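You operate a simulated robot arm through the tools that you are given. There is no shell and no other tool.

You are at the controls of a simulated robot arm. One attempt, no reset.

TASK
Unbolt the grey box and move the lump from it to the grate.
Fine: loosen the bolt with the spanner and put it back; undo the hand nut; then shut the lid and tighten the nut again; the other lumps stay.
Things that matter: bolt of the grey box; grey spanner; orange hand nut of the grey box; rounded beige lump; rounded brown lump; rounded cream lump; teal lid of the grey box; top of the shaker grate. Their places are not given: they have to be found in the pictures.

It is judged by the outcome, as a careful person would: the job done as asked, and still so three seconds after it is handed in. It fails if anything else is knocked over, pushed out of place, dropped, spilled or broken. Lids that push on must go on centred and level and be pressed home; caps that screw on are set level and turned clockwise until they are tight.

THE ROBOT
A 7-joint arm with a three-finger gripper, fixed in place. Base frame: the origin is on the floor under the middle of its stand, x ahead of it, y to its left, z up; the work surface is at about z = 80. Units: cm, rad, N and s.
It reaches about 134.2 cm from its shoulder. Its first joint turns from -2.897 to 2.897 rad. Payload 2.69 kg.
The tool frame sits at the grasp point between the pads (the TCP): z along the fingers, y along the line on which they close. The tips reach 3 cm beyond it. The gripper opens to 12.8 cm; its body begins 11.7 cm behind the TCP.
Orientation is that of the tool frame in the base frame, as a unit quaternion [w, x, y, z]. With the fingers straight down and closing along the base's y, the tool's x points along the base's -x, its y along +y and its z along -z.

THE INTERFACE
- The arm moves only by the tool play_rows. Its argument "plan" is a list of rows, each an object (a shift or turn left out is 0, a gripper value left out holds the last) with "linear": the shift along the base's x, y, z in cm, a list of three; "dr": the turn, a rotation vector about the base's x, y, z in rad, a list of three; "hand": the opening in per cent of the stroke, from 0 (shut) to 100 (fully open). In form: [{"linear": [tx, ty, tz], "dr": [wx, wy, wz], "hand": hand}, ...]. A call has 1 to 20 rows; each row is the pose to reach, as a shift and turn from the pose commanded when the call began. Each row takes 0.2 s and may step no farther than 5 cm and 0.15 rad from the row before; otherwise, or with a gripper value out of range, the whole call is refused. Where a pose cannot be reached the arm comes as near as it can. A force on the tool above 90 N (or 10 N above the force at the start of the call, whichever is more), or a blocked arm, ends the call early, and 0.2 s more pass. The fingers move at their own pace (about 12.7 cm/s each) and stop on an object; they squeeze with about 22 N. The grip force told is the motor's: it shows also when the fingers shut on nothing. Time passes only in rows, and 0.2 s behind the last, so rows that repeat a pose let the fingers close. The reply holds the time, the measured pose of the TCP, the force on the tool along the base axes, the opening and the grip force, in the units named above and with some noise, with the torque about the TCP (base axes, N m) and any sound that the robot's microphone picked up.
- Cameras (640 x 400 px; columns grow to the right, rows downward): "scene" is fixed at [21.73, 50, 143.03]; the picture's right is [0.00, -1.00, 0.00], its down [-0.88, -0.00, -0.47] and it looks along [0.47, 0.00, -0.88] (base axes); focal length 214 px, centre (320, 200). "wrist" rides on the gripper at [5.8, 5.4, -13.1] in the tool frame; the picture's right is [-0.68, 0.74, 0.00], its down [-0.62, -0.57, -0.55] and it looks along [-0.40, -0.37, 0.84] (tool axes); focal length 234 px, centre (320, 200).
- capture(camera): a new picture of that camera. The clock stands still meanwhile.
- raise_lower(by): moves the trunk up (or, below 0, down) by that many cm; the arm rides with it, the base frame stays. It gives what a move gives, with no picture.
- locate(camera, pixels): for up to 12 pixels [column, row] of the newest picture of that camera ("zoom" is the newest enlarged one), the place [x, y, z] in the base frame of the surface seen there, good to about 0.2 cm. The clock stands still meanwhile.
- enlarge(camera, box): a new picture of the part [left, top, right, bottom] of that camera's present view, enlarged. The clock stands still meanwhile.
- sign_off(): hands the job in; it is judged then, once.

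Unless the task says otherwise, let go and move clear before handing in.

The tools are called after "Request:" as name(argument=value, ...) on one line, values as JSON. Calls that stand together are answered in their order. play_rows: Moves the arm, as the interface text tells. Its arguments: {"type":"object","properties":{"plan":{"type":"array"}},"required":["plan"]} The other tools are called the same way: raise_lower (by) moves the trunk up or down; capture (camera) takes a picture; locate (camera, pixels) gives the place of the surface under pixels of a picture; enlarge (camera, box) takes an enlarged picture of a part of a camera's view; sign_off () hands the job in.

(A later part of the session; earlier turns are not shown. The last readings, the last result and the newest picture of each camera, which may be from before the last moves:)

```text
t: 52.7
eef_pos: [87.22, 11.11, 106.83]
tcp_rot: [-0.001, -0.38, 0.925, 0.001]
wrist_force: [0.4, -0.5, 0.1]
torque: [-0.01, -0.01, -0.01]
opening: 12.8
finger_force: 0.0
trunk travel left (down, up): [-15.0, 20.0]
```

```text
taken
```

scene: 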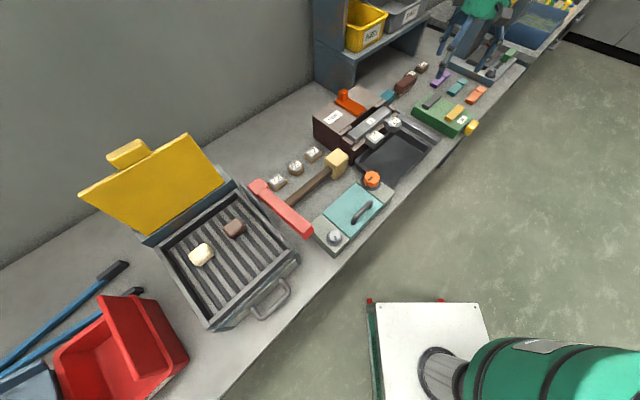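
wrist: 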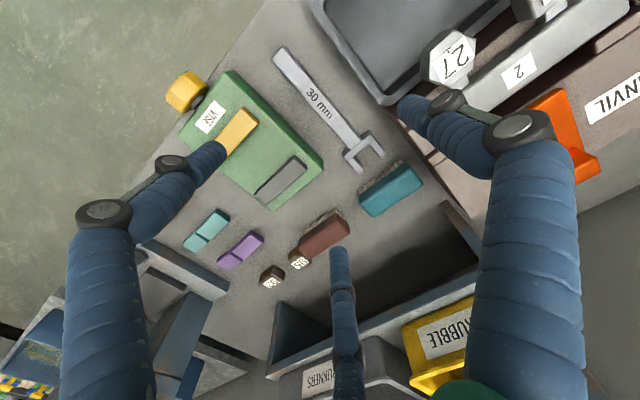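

The spanner is back on the bench. I'll verify its place and measure the orange nut.

Request:
enlarge(camera="scene", box=[352, 163, 392, 190])

Request:
locate(camera="wrist", pixels=[[276, 57], [290, 50], [312, 100], [350, 160], [376, 140], [380, 152], [358, 167]])

Request:
locate(camera="zoom", pixels=[[312, 118], [400, 145], [436, 215], [410, 285], [320, 298], [245, 258], [212, 205], [237, 145], [295, 235], [300, 205], [170, 260], [430, 330]])

```text
14.81 times, centred on (372, 176) of scene
```

zoom: 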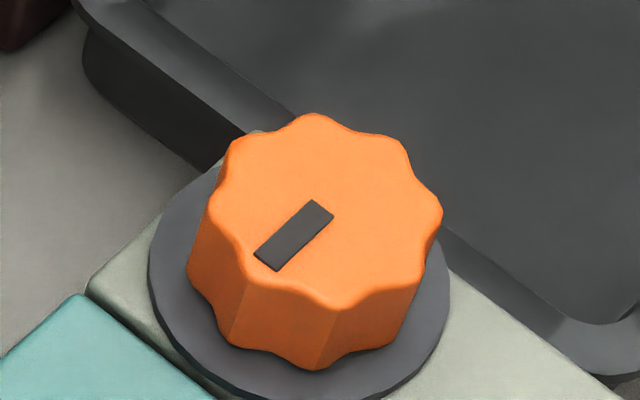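

```text
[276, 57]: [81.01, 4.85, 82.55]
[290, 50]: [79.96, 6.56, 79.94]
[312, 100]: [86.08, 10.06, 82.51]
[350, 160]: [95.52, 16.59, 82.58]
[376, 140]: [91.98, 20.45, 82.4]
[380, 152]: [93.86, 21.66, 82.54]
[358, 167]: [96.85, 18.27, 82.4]
```

```text
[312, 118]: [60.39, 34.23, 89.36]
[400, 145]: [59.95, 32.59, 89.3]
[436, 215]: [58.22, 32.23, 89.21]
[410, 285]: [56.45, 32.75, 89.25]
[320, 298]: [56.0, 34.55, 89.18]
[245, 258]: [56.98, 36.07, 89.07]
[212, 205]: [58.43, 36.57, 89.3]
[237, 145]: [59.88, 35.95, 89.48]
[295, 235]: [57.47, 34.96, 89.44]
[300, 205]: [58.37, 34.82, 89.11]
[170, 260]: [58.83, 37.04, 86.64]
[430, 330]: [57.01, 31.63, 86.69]
```

The spanner's back within about 0.3 cm of its original pose. The nut is centred at (58.3,34.4) with radius 2.2 and top z 89.3. I'll move above it with the hand turned so a finger faces a groove.

Request:
play_rows(plan=[{"linear": [-3, 2.4, 0], "dr": [0, 0, -0.12]}, {"linear": [-6, 4.9, 0], "dr": [0, 0, -0.24]}, {"linear": [-9, 7.3, 0], "dr": [0, 0, -0.36]}, {"linear": [-12, 9.7, 0], "dr": [0, 0, -0.48]}, {"linear": [-15, 12.2, 0], "dr": [0, 0, -0.6]}, {"linear": [-18, 14.6, 0], "dr": [0, 0, -0.72]}, {"linear": [-21, 17, 0], "dr": [0, 0, -0.84]}, {"linear": [-24, 19.4, 0], "dr": [0, 0, -0.96]}, {"linear": [-27, 21.9, 0], "dr": [0, 0, -1.08]}, {"linear": [-28.91, 23.42, -1], "dr": [0, 0, -1.16], "hand": 65}, {"linear": [-28.91, 23.42, -5], "dr": [0, 0, -1.225], "hand": 65}, {"linear": [-28.91, 23.42, -5], "dr": [0, 0, -1.225], "hand": 65}])

Request:
capture(camera="wrist")

Request:
capture(camera="scene")

```text
t: 55.3
eef_pos: [58.32, 34.24, 101.67]
tcp_rot: [0.0, 0.222, 0.975, 0.0]
wrist_force: [0.1, -0.6, 0.2]
torque: [-0.03, 0.07, -0.01]
opening: 8.31
finger_force: 0.1
trunk travel left (down, up): [-15.0, 20.0]
```

```text
taken
```

wrist: 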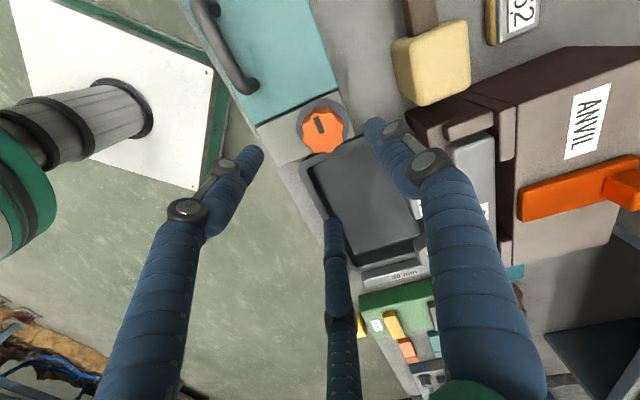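

```text
taken
```

scene: 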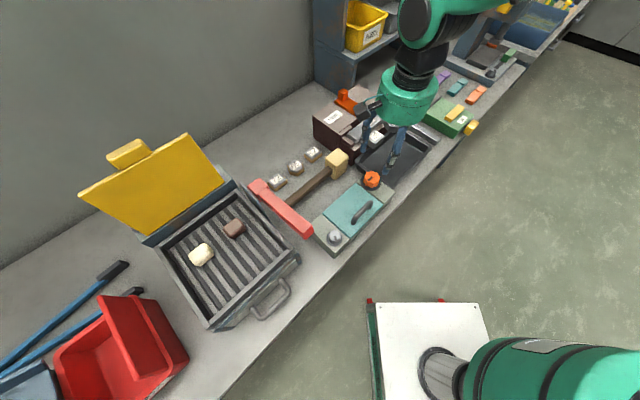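

The nut appears at wrist (322,126). I'll cross-check its centre from this view.

Request:
locate(camera="wrist", pixels=[[323, 110], [342, 118], [345, 135], [325, 150], [307, 142], [305, 122], [323, 130]])

Request:
enlarge(camera="wrist", box=[290, 90, 360, 170])

```text
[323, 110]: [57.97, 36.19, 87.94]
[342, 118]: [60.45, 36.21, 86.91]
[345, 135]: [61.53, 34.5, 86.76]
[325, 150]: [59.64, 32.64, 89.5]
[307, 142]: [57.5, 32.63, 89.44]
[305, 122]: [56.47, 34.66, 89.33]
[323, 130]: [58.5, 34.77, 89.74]
```

```text
5.00 times, centred on (325, 130) of wrist
```

zoom: 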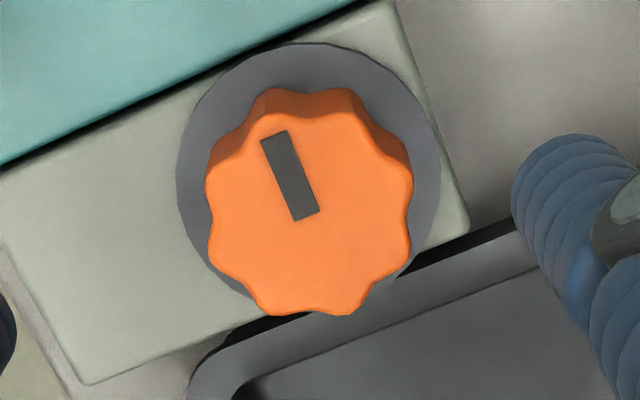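

Request:
locate(camera="zoom", pixels=[[310, 212], [214, 200], [408, 200], [345, 308], [265, 305], [280, 125], [350, 125], [400, 270], [220, 265], [405, 165], [190, 170], [435, 170]])

```text
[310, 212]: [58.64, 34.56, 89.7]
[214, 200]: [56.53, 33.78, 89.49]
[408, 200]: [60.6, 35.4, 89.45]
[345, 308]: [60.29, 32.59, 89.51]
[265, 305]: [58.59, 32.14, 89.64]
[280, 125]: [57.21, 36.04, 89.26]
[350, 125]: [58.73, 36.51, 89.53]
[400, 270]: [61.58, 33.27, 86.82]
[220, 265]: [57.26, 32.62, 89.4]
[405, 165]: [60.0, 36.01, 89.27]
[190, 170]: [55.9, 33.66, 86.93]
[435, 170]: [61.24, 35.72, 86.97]
```

The two views agree on a nut centre of about (58.45,34.38). I'll descend with the tips to z≈87.4 and close on the nut.

Request:
play_rows(plan=[{"linear": [0.13, 0.13, -4]}, {"linear": [0.13, 0.13, -7.5]}, {"linear": [0.13, 0.13, -10]}, {"linear": [0.13, 0.13, -11.2]}, {"linear": [0.13, 0.13, -11.2], "hand": 50}, {"linear": [0.13, 0.13, -11.2], "hand": 38}, {"linear": [0.13, 0.13, -11.2], "hand": 25}, {"linear": [0.13, 0.13, -11.2], "hand": 15}, {"linear": [0.13, 0.13, -11.2], "hand": 15}])

Request:
enlarge(camera="scene", box=[340, 150, 410, 200])

Request:
capture(camera="wrist")

```text
t: 57.3
eef_pos: [58.47, 34.28, 90.58]
tcp_rot: [-0.001, 0.221, 0.975, 0.001]
wrist_force: [23.9, -31.1, -2.2]
torque: [-0.99, -0.93, -0.07]
opening: 4.46
finger_force: 44.8
trunk travel left (down, up): [-15.0, 20.0]
```

```text
8.00 times, centred on (375, 175) of scene
```

zoom: 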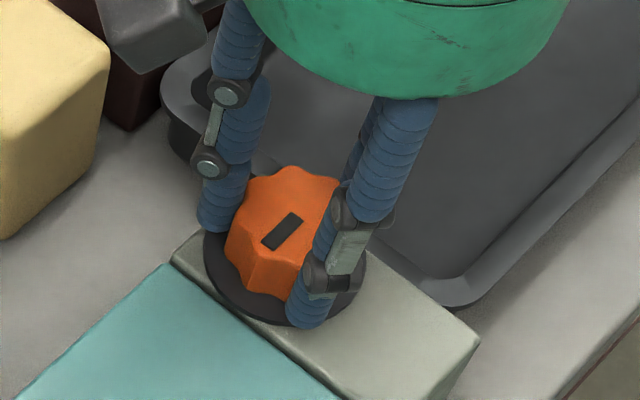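

```text
taken
```

wrist: 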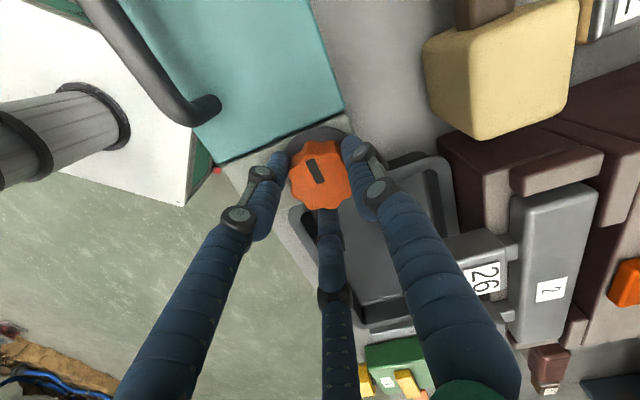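

The nut is gripped at 4.46 cm, but there's a 39 N side load pushing the hand toward (+x,-y). I'll shift the hand slightly that way to centre it.

Request:
play_rows(plan=[{"linear": [0.12, -0.16, 0]}, {"linear": [0.12, -0.16, 0]}])

```text
t: 57.9
eef_pos: [58.59, 34.32, 90.39]
tcp_rot: [-0.001, 0.22, 0.976, 0.001]
wrist_force: [9.1, -13.0, 1.2]
torque: [-0.22, -0.13, 0.0]
opening: 4.46
finger_force: 44.9
trunk travel left (down, up): [-15.0, 20.0]
```

The side load has dropped to 16 N. I'll nudge a bit more and begin turning counter-clockwise.

Request:
play_rows(plan=[{"linear": [0.07, -0.1, 0]}, {"linear": [0.07, -0.1, 0], "dr": [0, 0, 0.1]}, {"linear": [0.07, -0.1, 0], "dr": [0, 0, 0.2]}, {"linear": [0.07, -0.1, 0], "dr": [0, 0, 0.3]}, {"linear": [0.07, -0.1, 0], "dr": [0, 0, 0.4]}, {"linear": [0.07, -0.1, 0], "dr": [0, 0, 0.5]}, {"linear": [0.07, -0.1, 0], "dr": [0, 0, 0.5]}])

Request:
enlarge(camera="scene", box=[340, 150, 410, 200])

```text
t: 59.5
eef_pos: [58.48, 34.2, 90.52]
tcp_rot: [0.001, -0.028, 1.0, 0.0]
wrist_force: [-6.9, 5.7, -4.2]
torque: [0.15, 0.31, 0.08]
opening: 4.46
finger_force: 44.9
trunk travel left (down, up): [-15.0, 20.0]
```

```text
8.00 times, centred on (375, 175) of scene
```

zoom: 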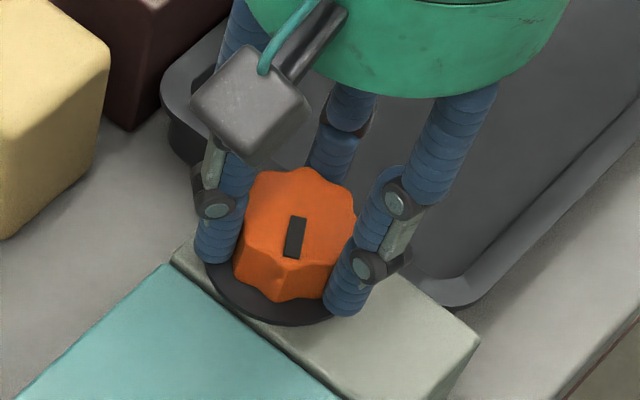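

The nut turns with the hand; its mark moved by about 30°. I'll continue turning counter-clockwise.

Request:
play_rows(plan=[{"dr": [0, 0, 0.1]}, {"dr": [0, 0, 0.2]}, {"dr": [0, 0, 0.3]}, {"dr": [0, 0, 0.4]}, {"dr": [0, 0, 0.5]}, {"dr": [0, 0, 0.6]}, {"dr": [0, 0, 0.7]}, {"dr": [0, 0, 0.8]}, {"dr": [0, 0, 0.8]}])

Request:
enlarge(camera="scene", box=[340, 150, 410, 200])

```text
t: 61.5
eef_pos: [58.64, 34.25, 90.46]
tcp_rot: [0.0, -0.415, 0.91, 0.001]
wrist_force: [11.3, -11.8, -6.1]
torque: [-0.57, -0.26, 0.01]
opening: 4.45
finger_force: 44.8
trunk travel left (down, up): [-15.0, 20.0]
```

```text
8.00 times, centred on (375, 175) of scene
```

zoom: 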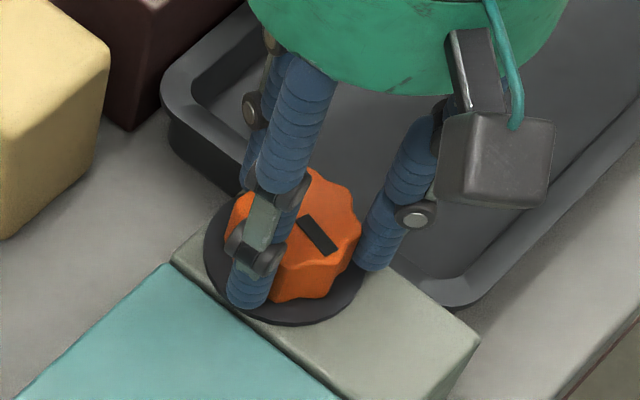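

The nut has turned about 75° so far with no resistance. I'll continue.

Request:
play_rows(plan=[{"dr": [0, 0, 0.12]}, {"dr": [0, 0, 0.24]}, {"dr": [0, 0, 0.36]}, {"dr": [0, 0, 0.48]}, {"dr": [0, 0, 0.6]}, {"dr": [0, 0, 0.72]}, {"dr": [0, 0, 0.84]}, {"dr": [0, 0, 0.84]}])

Request:
enlarge(camera="scene", box=[340, 150, 410, 200])

```text
t: 63.3
eef_pos: [58.66, 34.35, 90.56]
tcp_rot: [0.001, 0.75, -0.661, -0.001]
wrist_force: [-1.0, 0.1, 6.9]
torque: [-0.01, 0.31, -0.15]
opening: 4.44
finger_force: 45.6
trunk travel left (down, up): [-15.0, 20.0]
```

```text
8.00 times, centred on (375, 175) of scene
```

zoom: 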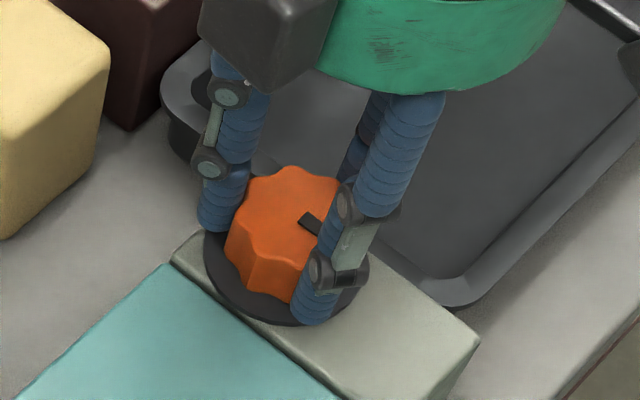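

The mark at zoom (310,222) seems barely changed since the last view, so the nut may have reached its limit while the fingers slipped. I'll open and lift to look.

Request:
play_rows(plan=[{"hand": 50}, {"hand": 60}, {"linear": [0, 0, 3]}, {"linear": [0, 0, 7]}, {"linear": [0, 0, 11]}])

Request:
enlarge(camera="scene", box=[340, 150, 410, 200])

```text
t: 64.5
eef_pos: [58.52, 34.3, 101.51]
tcp_rot: [0.0, 0.75, -0.662, -0.001]
wrist_force: [0.4, -0.6, 0.6]
torque: [0.0, -0.01, -0.02]
opening: 7.69
finger_force: 0.1
trunk travel left (down, up): [-15.0, 20.0]
```

```text
8.00 times, centred on (375, 175) of scene
```

zoom: 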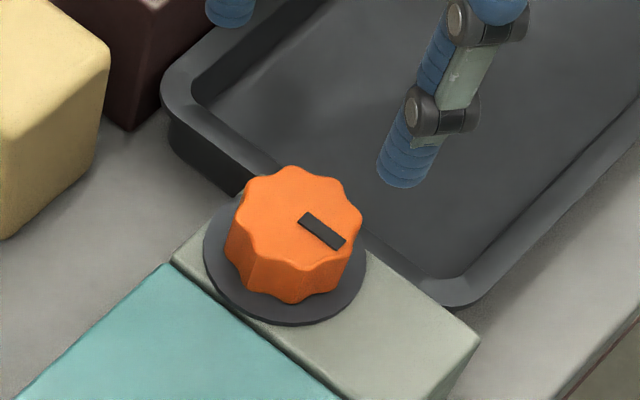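

The mark has now turned about 105° in total, roughly 22° of it in the last stroke. I'll measure it precisely.

Request:
enlarge(camera="scene", box=[356, 166, 392, 190])

Request:
capture(camera="wrist")

```text
16.00 times, centred on (374, 178) of scene
```

zoom: 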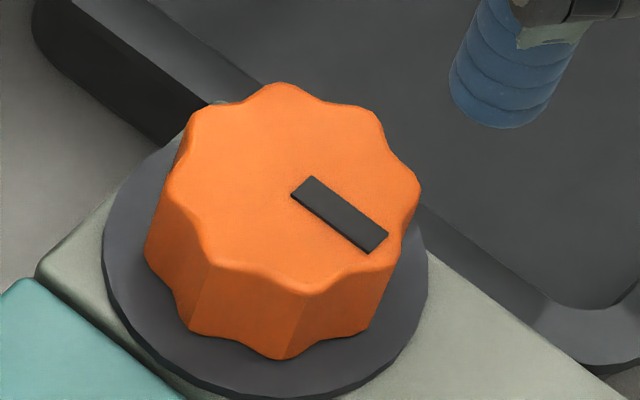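

```text
taken
```

wrist: 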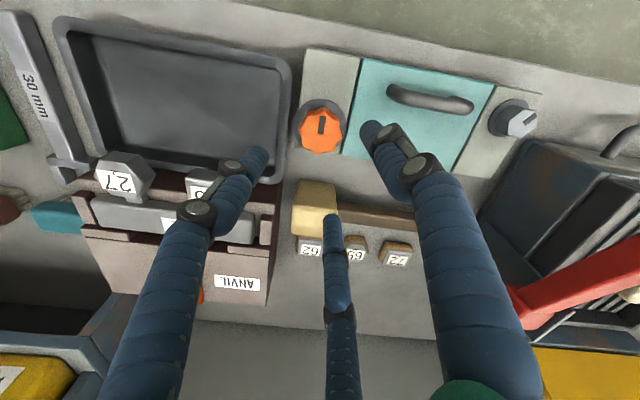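

Request:
locate(camera="zoom", pixels=[[300, 188], [380, 245], [283, 88], [378, 120], [415, 195], [395, 260], [305, 285], [200, 245], [175, 185], [195, 120], [340, 215], [110, 240]])

```text
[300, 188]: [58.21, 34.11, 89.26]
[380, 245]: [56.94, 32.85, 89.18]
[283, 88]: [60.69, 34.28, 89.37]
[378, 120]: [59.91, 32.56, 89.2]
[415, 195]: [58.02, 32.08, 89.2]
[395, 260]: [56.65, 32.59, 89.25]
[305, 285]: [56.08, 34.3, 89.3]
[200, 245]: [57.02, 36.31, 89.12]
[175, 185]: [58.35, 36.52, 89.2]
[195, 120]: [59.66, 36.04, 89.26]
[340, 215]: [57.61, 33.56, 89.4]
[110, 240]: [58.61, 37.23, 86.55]
```

The nut's mark went from 135° to 225°, exactly 90°, so it's undone to its limit. Next I'll measure the lid handle for opening.

Request:
enlarge(camera="scene", box=[335, 185, 395, 235])

Request:
enlarge(camera="wrist", box=[290, 40, 560, 190])

Request:
locate(camera="wrist", pixels=[[390, 90], [410, 95], [432, 100], [455, 104], [470, 108], [432, 95], [432, 106], [362, 60], [494, 85], [465, 165], [345, 150], [430, 85]])

```text
8.00 times, centred on (365, 210) of scene
```

zoom: 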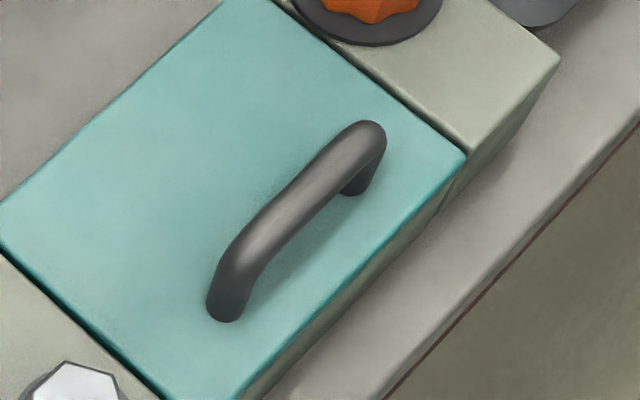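

```text
2.37 times, centred on (425, 115) of wrist
```

zoom: 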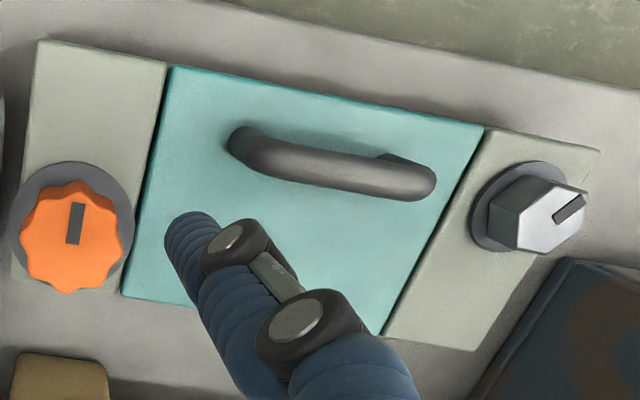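

```text
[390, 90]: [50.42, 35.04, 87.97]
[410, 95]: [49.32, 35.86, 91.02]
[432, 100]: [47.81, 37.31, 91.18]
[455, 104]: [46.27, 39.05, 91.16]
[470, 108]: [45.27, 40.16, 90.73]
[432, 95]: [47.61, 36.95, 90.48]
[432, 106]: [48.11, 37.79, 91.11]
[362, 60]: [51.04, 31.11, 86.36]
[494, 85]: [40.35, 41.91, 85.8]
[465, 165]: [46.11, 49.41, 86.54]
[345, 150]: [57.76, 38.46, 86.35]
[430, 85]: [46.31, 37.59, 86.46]
```

The handle bar runs along u at v≈60.25, with its top at z≈91.2 and centre (47.2,38.0). I'll move above it and turn the hand so the fingers close across the bar.

Request:
play_rows(plan=[{"linear": [-2.8, 0.9, 0], "dr": [0, 0, 0.13], "hand": 50}, {"linear": [-5.7, 1.85, 0], "dr": [0, 0, 0.26]}, {"linear": [-8.5, 2.8, 0], "dr": [0, 0, 0.4]}, {"linear": [-11.35, 3.7, 0], "dr": [0, 0, 0.53]}, {"linear": [-11.35, 3.7, -3], "dr": [0, 0, 0.66]}, {"linear": [-11.35, 3.7, -4], "dr": [0, 0, 0.66]}, {"linear": [-11.35, 3.7, -4], "dr": [0, 0, 0.66]}])

Request:
capture(camera="wrist")

Request:
capture(camera="scene")

```text
t: 66.1
eef_pos: [47.18, 37.72, 97.38]
tcp_rot: [0.001, 0.923, -0.384, 0.0]
wrist_force: [0.3, -0.5, 0.5]
torque: [0.0, 0.03, -0.03]
opening: 6.4
finger_force: 0.1
trunk travel left (down, up): [-15.0, 20.0]
```

```text
taken
```

wrist: 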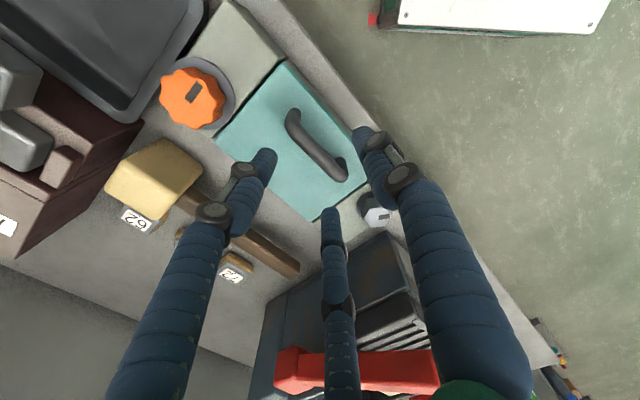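

```text
taken
```

scene: 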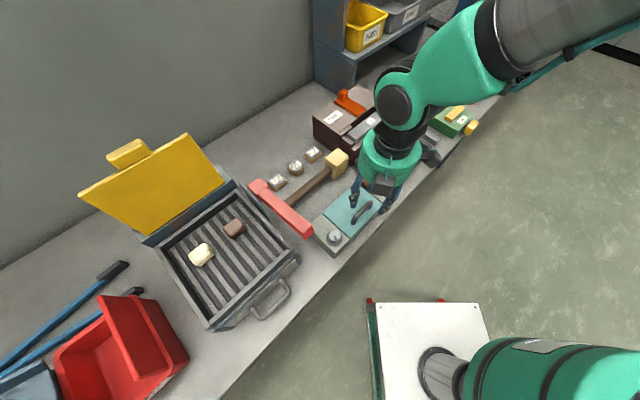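

The handle is visible at wrist (318,142), between the fingers. I'll verify its position from this view.

Request:
locate(camera="wrist", pixels=[[295, 117], [305, 130], [318, 144], [330, 158], [340, 170], [313, 147], [323, 140], [300, 160], [340, 120], [288, 65], [365, 185], [312, 215]])

```text
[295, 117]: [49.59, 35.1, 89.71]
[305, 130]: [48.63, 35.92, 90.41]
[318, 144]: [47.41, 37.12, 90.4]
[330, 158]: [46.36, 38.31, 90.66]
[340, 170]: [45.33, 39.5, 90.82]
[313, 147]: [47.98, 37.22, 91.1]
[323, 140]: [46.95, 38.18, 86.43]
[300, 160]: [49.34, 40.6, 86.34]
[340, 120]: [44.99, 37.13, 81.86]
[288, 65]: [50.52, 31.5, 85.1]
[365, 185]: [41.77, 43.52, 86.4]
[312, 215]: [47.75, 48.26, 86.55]
```

The bar centre is confirmed at v≈60.2. I'll descend around it and close.

Request:
play_rows(plan=[{"linear": [0.12, 0.12, -3]}, {"linear": [0.12, 0.12, -5.2]}, {"linear": [0.12, 0.12, -6.1]}, {"linear": [0.12, 0.12, -6.1], "hand": 30}, {"linear": [0.12, 0.12, -6.1], "hand": 10}, {"linear": [0.12, 0.12, -6.1], "hand": 0}, {"linear": [0.12, 0.12, -6.1], "hand": 0}])

Request:
capture(camera="wrist")

```text
t: 67.7
eef_pos: [47.85, 38.38, 91.66]
tcp_rot: [-0.003, 0.924, -0.384, 0.002]
wrist_force: [42.8, 29.7, 1.4]
torque: [0.38, -0.67, 0.13]
opening: 2.21
finger_force: 44.9
trunk travel left (down, up): [-15.0, 20.0]
```

```text
taken
```

wrist: 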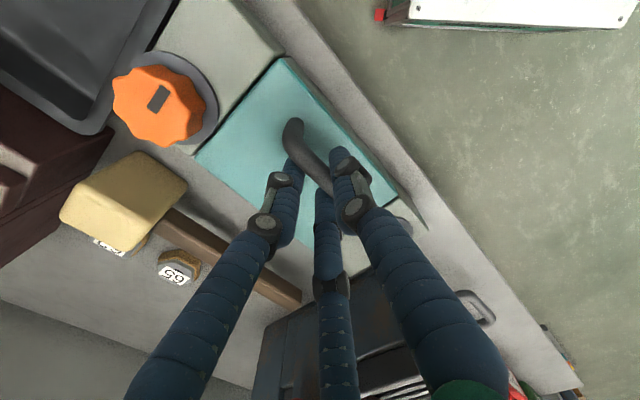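

The bar is gripped at opening 2.2, with a 52 N push toward +v. I'll relax that by shifting +v before lifting.

Request:
play_rows(plan=[{"linear": [0.25, 0.22, 0]}, {"linear": [0.5, 0.42, 0]}, {"linear": [0.5, 0.42, 0]}])

```text
t: 68.5
eef_pos: [47.92, 38.27, 91.61]
tcp_rot: [0.0, 0.924, -0.383, 0.0]
wrist_force: [11.1, 5.3, 42.5]
torque: [0.02, 0.02, 0.12]
opening: 2.2
finger_force: 44.7
trunk travel left (down, up): [-15.0, 20.0]
```

The side load is gone, but there's now +42 N upward on the tool because the hand sits slightly low. I'll raise gently and watch how the lid responds.

Request:
play_rows(plan=[{"linear": [0, 0, 0.3]}, {"linear": [0, 0, 0.3]}])

Request:
enlarge(camera="scene", box=[310, 160, 410, 260])

```text
t: 69.1
eef_pos: [47.89, 38.39, 91.63]
tcp_rot: [0.002, 0.923, -0.384, 0.0]
wrist_force: [14.2, 10.9, 8.3]
torque: [0.05, -0.12, 0.08]
opening: 2.18
finger_force: 45.5
trunk travel left (down, up): [-15.0, 20.0]
```

```text
4.00 times, centred on (360, 210) of scene
```

zoom: 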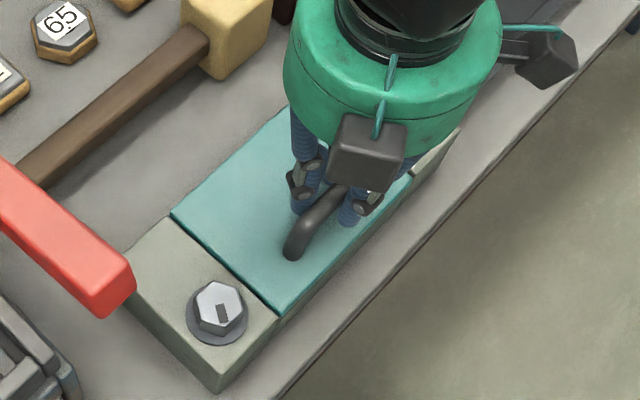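

Vertical load is now small. I'll lift another 0.6 cm to see whether the lid comes free.

Request:
play_rows(plan=[{"linear": [0.05, 0.05, 0.3]}, {"linear": [0.12, 0.12, 0.6]}, {"linear": [0.12, 0.12, 0.6]}])

Request:
enlarge(camera="scene", box=[310, 160, 410, 260])

```text
t: 69.9
eef_pos: [48.01, 38.66, 92.22]
tcp_rot: [0.001, 0.923, -0.384, -0.001]
wrist_force: [18.2, 16.0, -22.6]
torque: [0.19, 0.01, 0.2]
opening: 2.17
finger_force: 45.1
trunk travel left (down, up): [-15.0, 20.0]
```

```text
4.00 times, centred on (360, 210) of scene
```

zoom: 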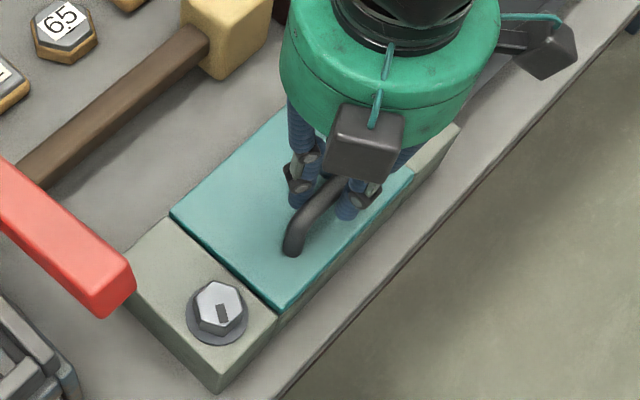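

The lid's front corner seems to have risen slightly, from (278,315) to (278,308). I'll locate lid points to see whether it tilts or lifts level.

Request:
locate(camera="zoom", pixels=[[275, 300], [265, 290], [180, 213], [200, 200], [260, 150], [230, 215], [250, 270], [225, 180], [345, 245], [400, 185]])

```text
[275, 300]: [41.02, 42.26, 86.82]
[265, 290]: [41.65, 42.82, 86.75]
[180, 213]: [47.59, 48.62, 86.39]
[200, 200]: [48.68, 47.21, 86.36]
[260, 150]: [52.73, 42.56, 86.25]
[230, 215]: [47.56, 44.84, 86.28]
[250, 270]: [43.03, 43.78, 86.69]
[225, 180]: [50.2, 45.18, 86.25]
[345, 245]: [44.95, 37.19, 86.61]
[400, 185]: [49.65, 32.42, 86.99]
```

The lid's front rises while the back edge stays at z≈86.3, so it's hinged at the back edge (v≈68). I'll follow the hinge arc to about 30°.

Request:
play_rows(plan=[{"linear": [0.35, 0.35, 0.3]}, {"linear": [0.69, 0.69, 0.7]}, {"linear": [1.11, 1.11, 1.27]}, {"linear": [1.56, 1.56, 1.8]}, {"linear": [2.03, 2.03, 2.26]}, {"linear": [2.53, 2.53, 2.67]}, {"linear": [2.53, 2.53, 2.67]}])

Request:
enlarge(camera="scene", box=[310, 160, 410, 260])

```text
t: 71.5
eef_pos: [50.56, 41.1, 95.25]
tcp_rot: [-0.001, 0.924, -0.383, 0.001]
wrist_force: [-2.7, -10.7, 17.7]
torque: [-0.29, -0.08, 0.55]
opening: 2.19
finger_force: 45.0
trunk travel left (down, up): [-15.0, 20.0]
```

```text
4.00 times, centred on (360, 210) of scene
```

zoom: 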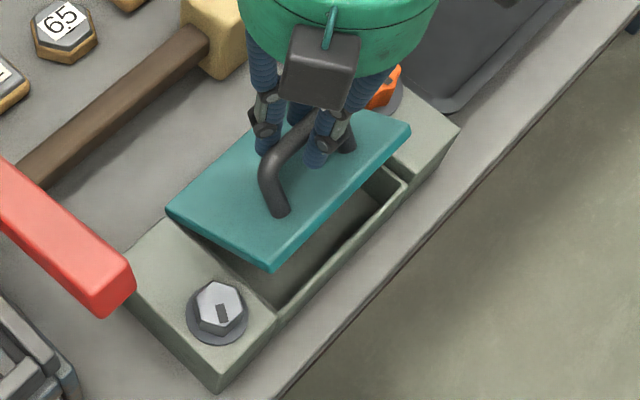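

The lid is swinging up cleanly at about 30°, and the box interior is visible. I'll continue along the arc to about 60°.

Request:
play_rows(plan=[{"linear": [0.46, 0.46, 0.53]}, {"linear": [0.99, 0.99, 0.83]}, {"linear": [1.56, 1.56, 1.03]}, {"linear": [2.12, 2.12, 1.18]}, {"linear": [2.69, 2.69, 1.23]}, {"linear": [3.25, 3.25, 1.23]}, {"linear": [3.25, 3.25, 1.23]}])

Request:
enlarge(camera="scene", box=[310, 160, 410, 260])

```text
t: 73.1
eef_pos: [53.89, 44.39, 96.23]
tcp_rot: [-0.001, 0.924, -0.383, 0.0]
wrist_force: [-1.2, 0.5, -1.2]
torque: [0.11, 0.0, 0.84]
opening: 2.2
finger_force: 44.9
trunk travel left (down, up): [-15.0, 20.0]
```

```text
4.00 times, centred on (360, 210) of scene
```

zoom: 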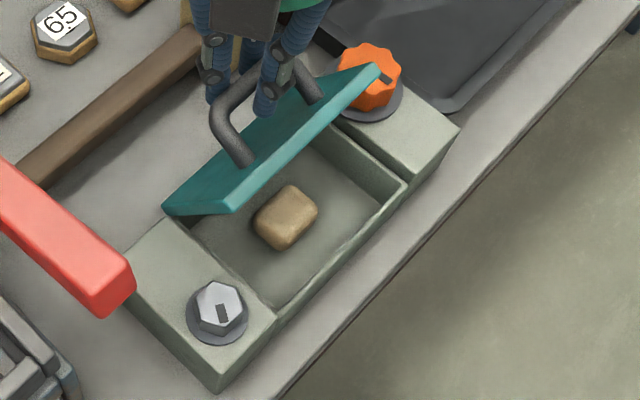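

The beige lump is visible inside at zoom (287,215). I'll continue the lid to about 90°.

Request:
play_rows(plan=[{"linear": [0.59, 0.59, -0.1]}, {"linear": [1.15, 1.15, -0.22]}, {"linear": [1.71, 1.71, -0.45]}, {"linear": [2.26, 2.26, -0.72]}, {"linear": [2.78, 2.78, -1.07]}, {"linear": [3.28, 3.28, -1.5]}, {"linear": [3.28, 3.28, -1.5]}])

Request:
enlarge(camera="scene", box=[310, 150, 410, 260])

```text
t: 74.7
eef_pos: [57.13, 47.66, 94.69]
tcp_rot: [-0.001, 0.923, -0.384, 0.001]
wrist_force: [12.8, -4.3, 9.1]
torque: [-0.1, -0.21, 0.94]
opening: 2.19
finger_force: 45.1
trunk travel left (down, up): [-15.0, 20.0]
```

```text
3.64 times, centred on (360, 205) of scene
```

zoom: 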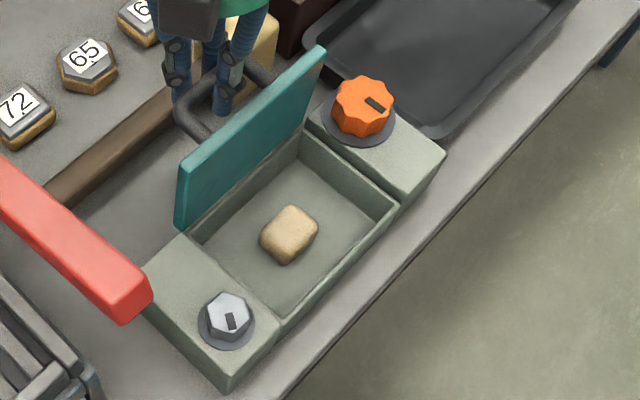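

The lid is near vertical. I'll go a bit further past vertical so it rests open, and check the forces.

Request:
play_rows(plan=[{"linear": [0.24, 0.24, -0.22]}, {"linear": [0.47, 0.47, -0.46]}, {"linear": [0.7, 0.7, -0.72]}, {"linear": [0.92, 0.92, -1.0]}, {"linear": [0.92, 0.92, -1.0]}])

Request:
enlarge(camera="scene", box=[310, 150, 410, 260])

Request:
capture(camera="wrist")

```text
t: 75.9
eef_pos: [58.08, 48.54, 93.69]
tcp_rot: [-0.001, 0.924, -0.384, 0.001]
wrist_force: [17.0, 1.5, 16.1]
torque: [-0.04, -0.08, 1.13]
opening: 2.18
finger_force: 44.8
trunk travel left (down, up): [-15.0, 20.0]
```

```text
3.64 times, centred on (360, 205) of scene
```

zoom: 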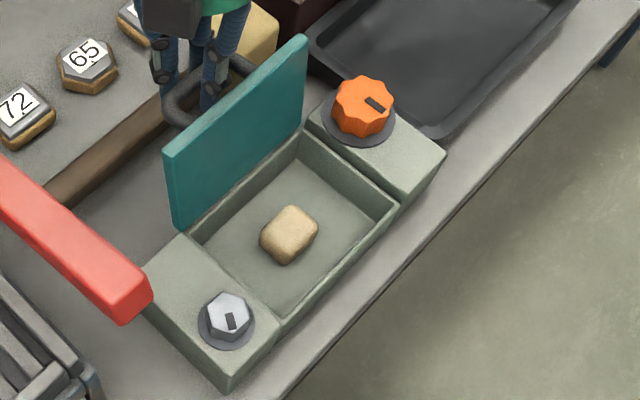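

```text
taken
```

wrist: 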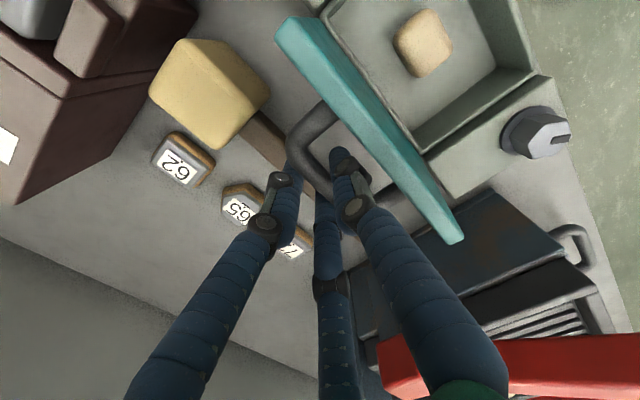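

I'll measure the lid's present tilt.

Request:
locate(camera="zoom", pixels=[[240, 110], [230, 150], [245, 185], [185, 170], [185, 210], [295, 60], [295, 125], [305, 45], [170, 155], [270, 150], [288, 235], [220, 200]])

```text
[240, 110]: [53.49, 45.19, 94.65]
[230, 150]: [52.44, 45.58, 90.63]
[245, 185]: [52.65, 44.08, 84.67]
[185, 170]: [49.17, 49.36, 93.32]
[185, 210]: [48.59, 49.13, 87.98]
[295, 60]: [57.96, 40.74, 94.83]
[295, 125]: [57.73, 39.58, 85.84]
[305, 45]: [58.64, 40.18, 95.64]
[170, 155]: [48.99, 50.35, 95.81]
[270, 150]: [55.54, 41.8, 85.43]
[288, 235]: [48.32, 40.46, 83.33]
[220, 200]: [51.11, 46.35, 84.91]
```

The lid's inner face leans about 6° past vertical. I'll push a little further to find its stop.

Request:
play_rows(plan=[{"linear": [0.2, 0.2, -0.2]}, {"linear": [0.4, 0.4, -0.45]}, {"linear": [0.4, 0.4, -0.45]}])

Request:
enlarge(camera="scene", box=[310, 150, 410, 260])

Request:
locate(camera="zoom", pixels=[[240, 110], [230, 150], [185, 170], [185, 210], [290, 60], [290, 110]])

```text
t: 76.7
eef_pos: [58.45, 49.01, 93.35]
tcp_rot: [0.0, 0.924, -0.384, 0.001]
wrist_force: [17.1, 4.4, 17.8]
torque: [-0.07, -0.09, 1.15]
opening: 2.17
finger_force: 45.3
trunk travel left (down, up): [-15.0, 20.0]
```

```text
3.64 times, centred on (360, 205) of scene
```

zoom: 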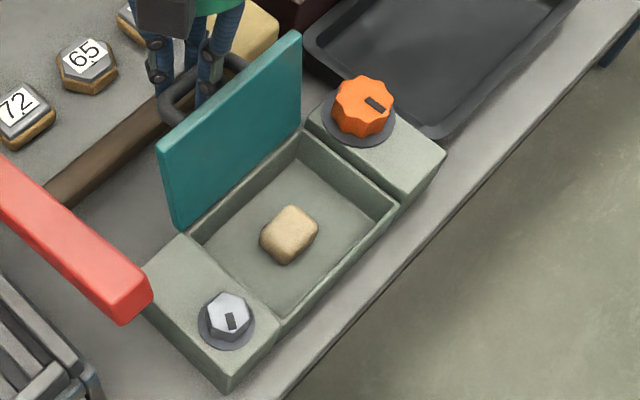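

```text
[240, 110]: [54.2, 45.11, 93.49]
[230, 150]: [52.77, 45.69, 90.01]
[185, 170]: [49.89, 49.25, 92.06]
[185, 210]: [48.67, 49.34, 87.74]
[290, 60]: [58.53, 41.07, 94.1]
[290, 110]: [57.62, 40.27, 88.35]
```

The lid is at about 100° and still moving freely. I'll continue to about 110°.

Request:
play_rows(plan=[{"linear": [0.2, 0.2, -0.3]}, {"linear": [0.38, 0.38, -0.6]}, {"linear": [0.55, 0.55, -0.95]}, {"linear": [0.55, 0.55, -0.95]}])

Request:
enlarge(camera="scene", box=[310, 150, 410, 260])

Request:
locate(camera="zoom", pixels=[[240, 110], [230, 150], [185, 170], [185, 210], [285, 60], [285, 110]])

```text
t: 77.7
eef_pos: [59.07, 49.43, 92.51]
tcp_rot: [-0.002, 0.924, -0.383, 0.001]
wrist_force: [14.9, -3.2, 49.3]
torque: [-0.32, -0.06, 1.16]
opening: 2.15
finger_force: 45.1
trunk travel left (down, up): [-15.0, 20.0]
```

```text
3.64 times, centred on (360, 205) of scene
```

zoom: 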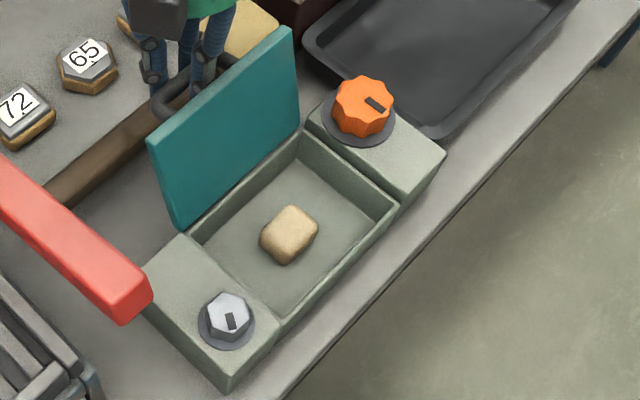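

```text
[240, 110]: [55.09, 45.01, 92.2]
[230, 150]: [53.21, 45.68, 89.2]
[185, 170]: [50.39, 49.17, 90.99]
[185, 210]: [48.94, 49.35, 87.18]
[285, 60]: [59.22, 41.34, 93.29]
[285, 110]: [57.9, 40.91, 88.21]
```

The lid is at about 106° and there's now +49 N resistance, likely its stop. I'll relieve the load, open the fingers just enough to free the bar, and check that the lid stays.

Request:
play_rows(plan=[{"linear": [0, 0, 0.25]}, {"linear": [0, 0, 0.35], "hand": 20}, {"linear": [0, 0, 0.35], "hand": 30}, {"linear": [0, 0, 0.35], "hand": 30}])

Request:
enlarge(camera="scene", box=[310, 150, 410, 260])

Request:
capture(camera="wrist")

```text
t: 78.7
eef_pos: [58.84, 49.39, 92.5]
tcp_rot: [0.002, 0.924, -0.383, 0.0]
wrist_force: [0.0, -0.3, 0.0]
torque: [0.0, -0.01, 0.01]
opening: 3.83
finger_force: 0.0
trunk travel left (down, up): [-15.0, 20.0]
```

```text
3.64 times, centred on (360, 205) of scene
```

zoom: 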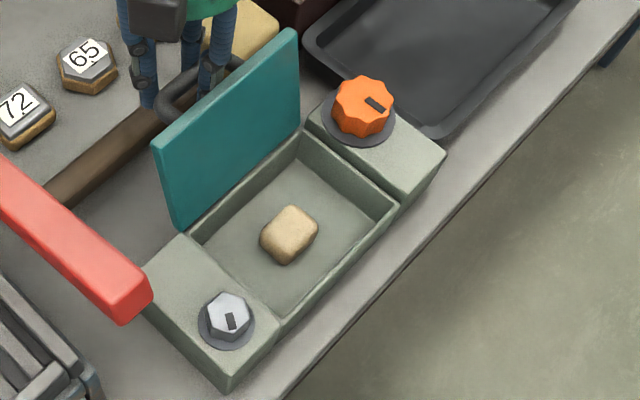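

```text
taken
```

wrist: 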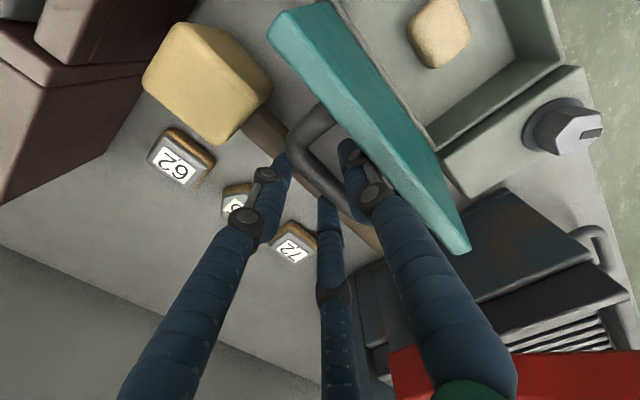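

The lid stays open by itself. I'll lift the hand straight up, clear of the handle.

Request:
play_rows(plan=[{"linear": [0, 0, 1.5]}, {"linear": [0, 0, 4]}, {"linear": [0, 0, 8]}, {"linear": [0, 0, 12]}, {"linear": [0, 0, 15]}, {"linear": [0, 0, 15], "hand": 60}])

Request:
enlarge(camera="scene", box=[310, 150, 410, 260])

Request:
locate(camera="zoom", pixels=[[240, 110], [230, 150], [290, 210], [265, 235], [290, 262], [315, 225], [290, 230], [300, 280], [340, 200], [275, 215], [305, 245], [185, 210]])

```text
t: 80.1
eef_pos: [58.8, 49.4, 107.59]
tcp_rot: [0.001, 0.924, -0.383, -0.001]
wrist_force: [-0.6, -0.7, 0.4]
torque: [0.02, -0.05, -0.01]
opening: 7.7
finger_force: 0.0
trunk travel left (down, up): [-15.0, 20.0]
```

```text
3.64 times, centred on (360, 205) of scene
```

zoom: 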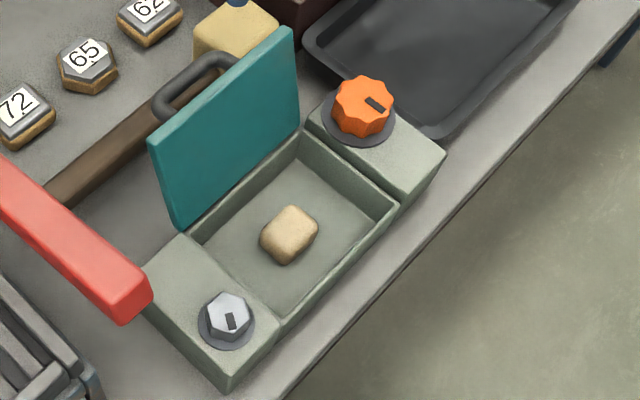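

```text
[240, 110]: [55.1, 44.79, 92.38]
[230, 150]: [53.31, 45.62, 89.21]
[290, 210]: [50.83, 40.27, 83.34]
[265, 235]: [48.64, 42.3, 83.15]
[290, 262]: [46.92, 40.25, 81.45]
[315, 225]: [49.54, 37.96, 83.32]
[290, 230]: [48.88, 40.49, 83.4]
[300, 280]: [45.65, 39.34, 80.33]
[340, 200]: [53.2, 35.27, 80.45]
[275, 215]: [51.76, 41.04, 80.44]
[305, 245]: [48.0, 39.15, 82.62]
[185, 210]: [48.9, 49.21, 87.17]
```

The lid rests stably open. The beige lump is centred near (49.0,40.2), top z≈83.4, floor z≈80.4. I'll take a closer look at the lump's shape and the lid's top edge.

Request:
enlarge(camera="scene", box=[340, 195, 376, 227])

Request:
locate(camera="zoom", pixels=[[320, 150], [250, 220], [320, 260], [400, 200], [300, 200], [340, 230], [260, 180], [380, 160], [200, 220], [420, 260]])

Request:
locate(camera="scene", pixels=[[391, 158], [352, 189], [370, 175], [362, 178], [375, 166], [336, 232], [233, 228], [201, 255]])

```text
12.50 times, centred on (358, 211) of scene
```

zoom: 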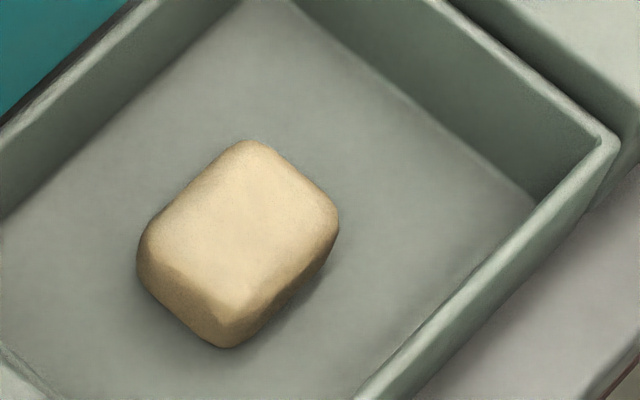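

```text
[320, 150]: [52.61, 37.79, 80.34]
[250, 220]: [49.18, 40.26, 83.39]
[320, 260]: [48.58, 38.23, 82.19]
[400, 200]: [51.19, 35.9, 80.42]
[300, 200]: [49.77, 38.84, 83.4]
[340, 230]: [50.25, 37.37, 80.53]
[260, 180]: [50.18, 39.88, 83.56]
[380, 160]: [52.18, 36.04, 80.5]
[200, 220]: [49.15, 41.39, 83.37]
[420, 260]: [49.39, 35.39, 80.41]
```

```text
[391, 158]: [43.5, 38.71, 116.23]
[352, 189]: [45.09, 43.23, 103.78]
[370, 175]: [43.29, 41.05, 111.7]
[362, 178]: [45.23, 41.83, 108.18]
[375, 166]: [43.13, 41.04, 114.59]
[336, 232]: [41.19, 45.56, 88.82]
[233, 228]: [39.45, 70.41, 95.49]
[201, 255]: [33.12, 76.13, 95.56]
```

The lump is about 4 cm along u, 3.2 cm along v and 3 cm high, centred near (49.05,40.35) and aligned with the box. I'll turn the hand to +45° above it, keeping high.

Request:
play_rows(plan=[{"linear": [-1, -0.9, 1], "dr": [0, 0, -0.13], "hand": 60}, {"linear": [-2, -1.8, 2], "dr": [0, 0, -0.26]}, {"linear": [-3, -2.7, 2], "dr": [0, 0, -0.39]}, {"linear": [-4, -3.6, 2], "dr": [0, 0, -0.52]}, {"linear": [-5, -4.6, 2], "dr": [0, 0, -0.65]}, {"linear": [-6, -5.5, 2], "dr": [0, 0, -0.78]}, {"linear": [-7, -6.4, 2], "dr": [0, 0, -0.91]}, {"linear": [-8, -7.3, 2], "dr": [0, 0, -1.04]}, {"linear": [-9, -8.2, 2], "dr": [0, 0, -1.17]}, {"linear": [-9.75, -9.05, 2], "dr": [0, 0, -1.3]}, {"linear": [-9.75, -9.05, 2], "dr": [0, 0, -1.44]}, {"linear": [-9.75, -9.05, 2], "dr": [0, 0, -1.571]}, {"linear": [-9.75, -9.05, 2], "dr": [0, 0, -1.571]}])

Request:
capture(camera="wrist")

Request:
capture(camera="scene")

```text
t: 82.9
eef_pos: [49.25, 40.47, 109.52]
tcp_rot: [0.0, -0.381, 0.925, 0.001]
wrist_force: [0.9, 0.0, -0.2]
torque: [-0.01, 0.03, 0.01]
opening: 7.69
finger_force: 0.0
trunk travel left (down, up): [-15.0, 20.0]
```

```text
taken
```

wrist: 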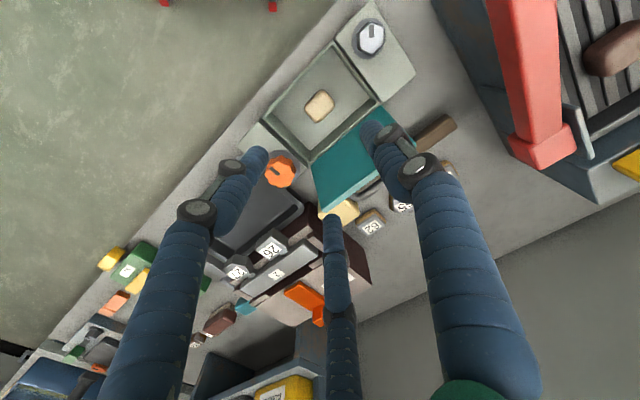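

```text
taken
```

scene: 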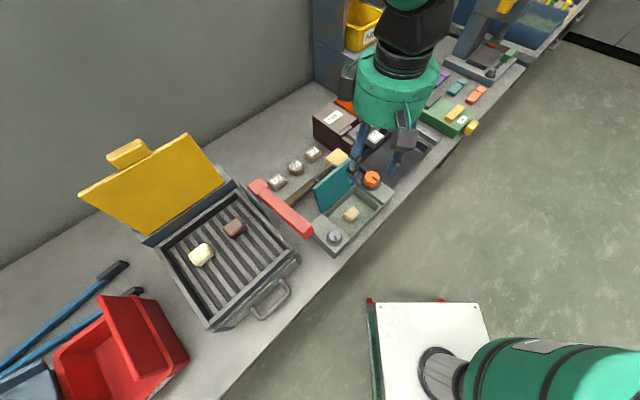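

The lump appears at wrist (319,106). I'll locate its outline and the lid's top edge from here.

Request:
enlarge(camera="wrist", box=[240, 20, 420, 220])

Request:
locate(camera="wrist", pixels=[[319, 105], [308, 100], [325, 92], [332, 105], [314, 119], [306, 107], [330, 98], [330, 205], [345, 180], [360, 130], [312, 165], [270, 125]])

```text
2.00 times, centred on (330, 120) of wrist
```

zoom: 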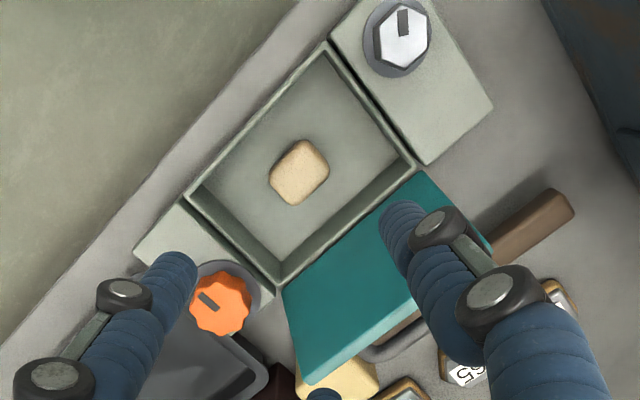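

```text
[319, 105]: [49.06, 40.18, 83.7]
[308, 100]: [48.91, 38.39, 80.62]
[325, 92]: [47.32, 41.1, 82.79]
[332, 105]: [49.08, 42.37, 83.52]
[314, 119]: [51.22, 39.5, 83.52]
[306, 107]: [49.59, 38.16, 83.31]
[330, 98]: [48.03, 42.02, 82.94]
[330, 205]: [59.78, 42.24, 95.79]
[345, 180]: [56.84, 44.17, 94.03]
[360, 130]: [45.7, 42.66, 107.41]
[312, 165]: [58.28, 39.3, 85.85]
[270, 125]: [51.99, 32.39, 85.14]
```

The lump centre is about (49.2,40.3) and the lid's top edge is at z 95.8. I'll descend with the hand at 42% to just above the lump, then check.

Request:
play_rows(plan=[{"linear": [-0.05, -0.22, -4], "hand": 42}, {"linear": [-0.05, -0.22, -8.5]}, {"linear": [-0.05, -0.22, -13]}, {"linear": [-0.05, -0.22, -17]}, {"linear": [-0.05, -0.22, -20]}, {"linear": [-0.05, -0.22, -20]}])

Request:
capture(camera="wrist")

Request:
enlarge(camera="scene", box=[310, 130, 420, 260])

```text
t: 84.3
eef_pos: [48.94, 40.18, 89.55]
tcp_rot: [0.001, -0.382, 0.924, 0.001]
wrist_force: [0.2, 0.1, -0.3]
torque: [-0.03, 0.06, -0.04]
opening: 5.38
finger_force: 0.1
trunk travel left (down, up): [-15.0, 20.0]
```

```text
taken
```

wrist: 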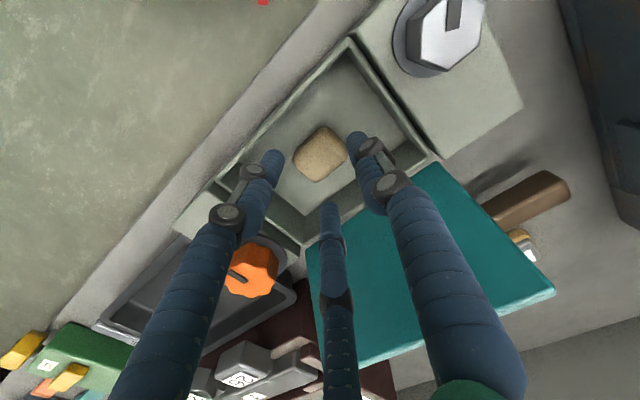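

```text
3.08 times, centred on (365, 195) of scene
```

zoom: 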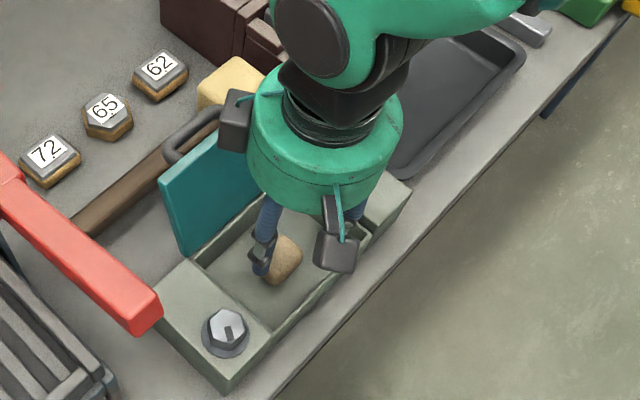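

The hand is centred over the lump, but a hand module at zoom (235,120) sits near the lid's top edge. I'll check its height before going lower.

Request:
locate(camera="zoom", pixels=[[232, 148], [222, 140], [245, 150], [235, 120], [225, 100], [235, 155], [228, 162], [340, 265], [335, 240], [245, 175]])

Request:
locate(camera="wrist", pixels=[[318, 152], [298, 160], [322, 128], [344, 152], [322, 182], [430, 160], [300, 240], [350, 42], [550, 290], [390, 365]])

```text
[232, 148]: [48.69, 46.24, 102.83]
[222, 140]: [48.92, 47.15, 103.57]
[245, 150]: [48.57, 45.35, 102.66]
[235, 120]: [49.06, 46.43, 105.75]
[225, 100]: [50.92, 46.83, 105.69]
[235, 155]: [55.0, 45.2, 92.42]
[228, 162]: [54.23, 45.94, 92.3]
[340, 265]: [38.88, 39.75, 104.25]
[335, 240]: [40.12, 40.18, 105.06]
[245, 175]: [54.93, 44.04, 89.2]
```

```text
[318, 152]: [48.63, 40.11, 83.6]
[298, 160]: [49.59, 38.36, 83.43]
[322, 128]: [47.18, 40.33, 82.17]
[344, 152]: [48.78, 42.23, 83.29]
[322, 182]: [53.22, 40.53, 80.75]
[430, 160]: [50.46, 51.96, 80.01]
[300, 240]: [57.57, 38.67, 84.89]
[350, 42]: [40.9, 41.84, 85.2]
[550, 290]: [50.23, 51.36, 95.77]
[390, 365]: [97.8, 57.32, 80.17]
```

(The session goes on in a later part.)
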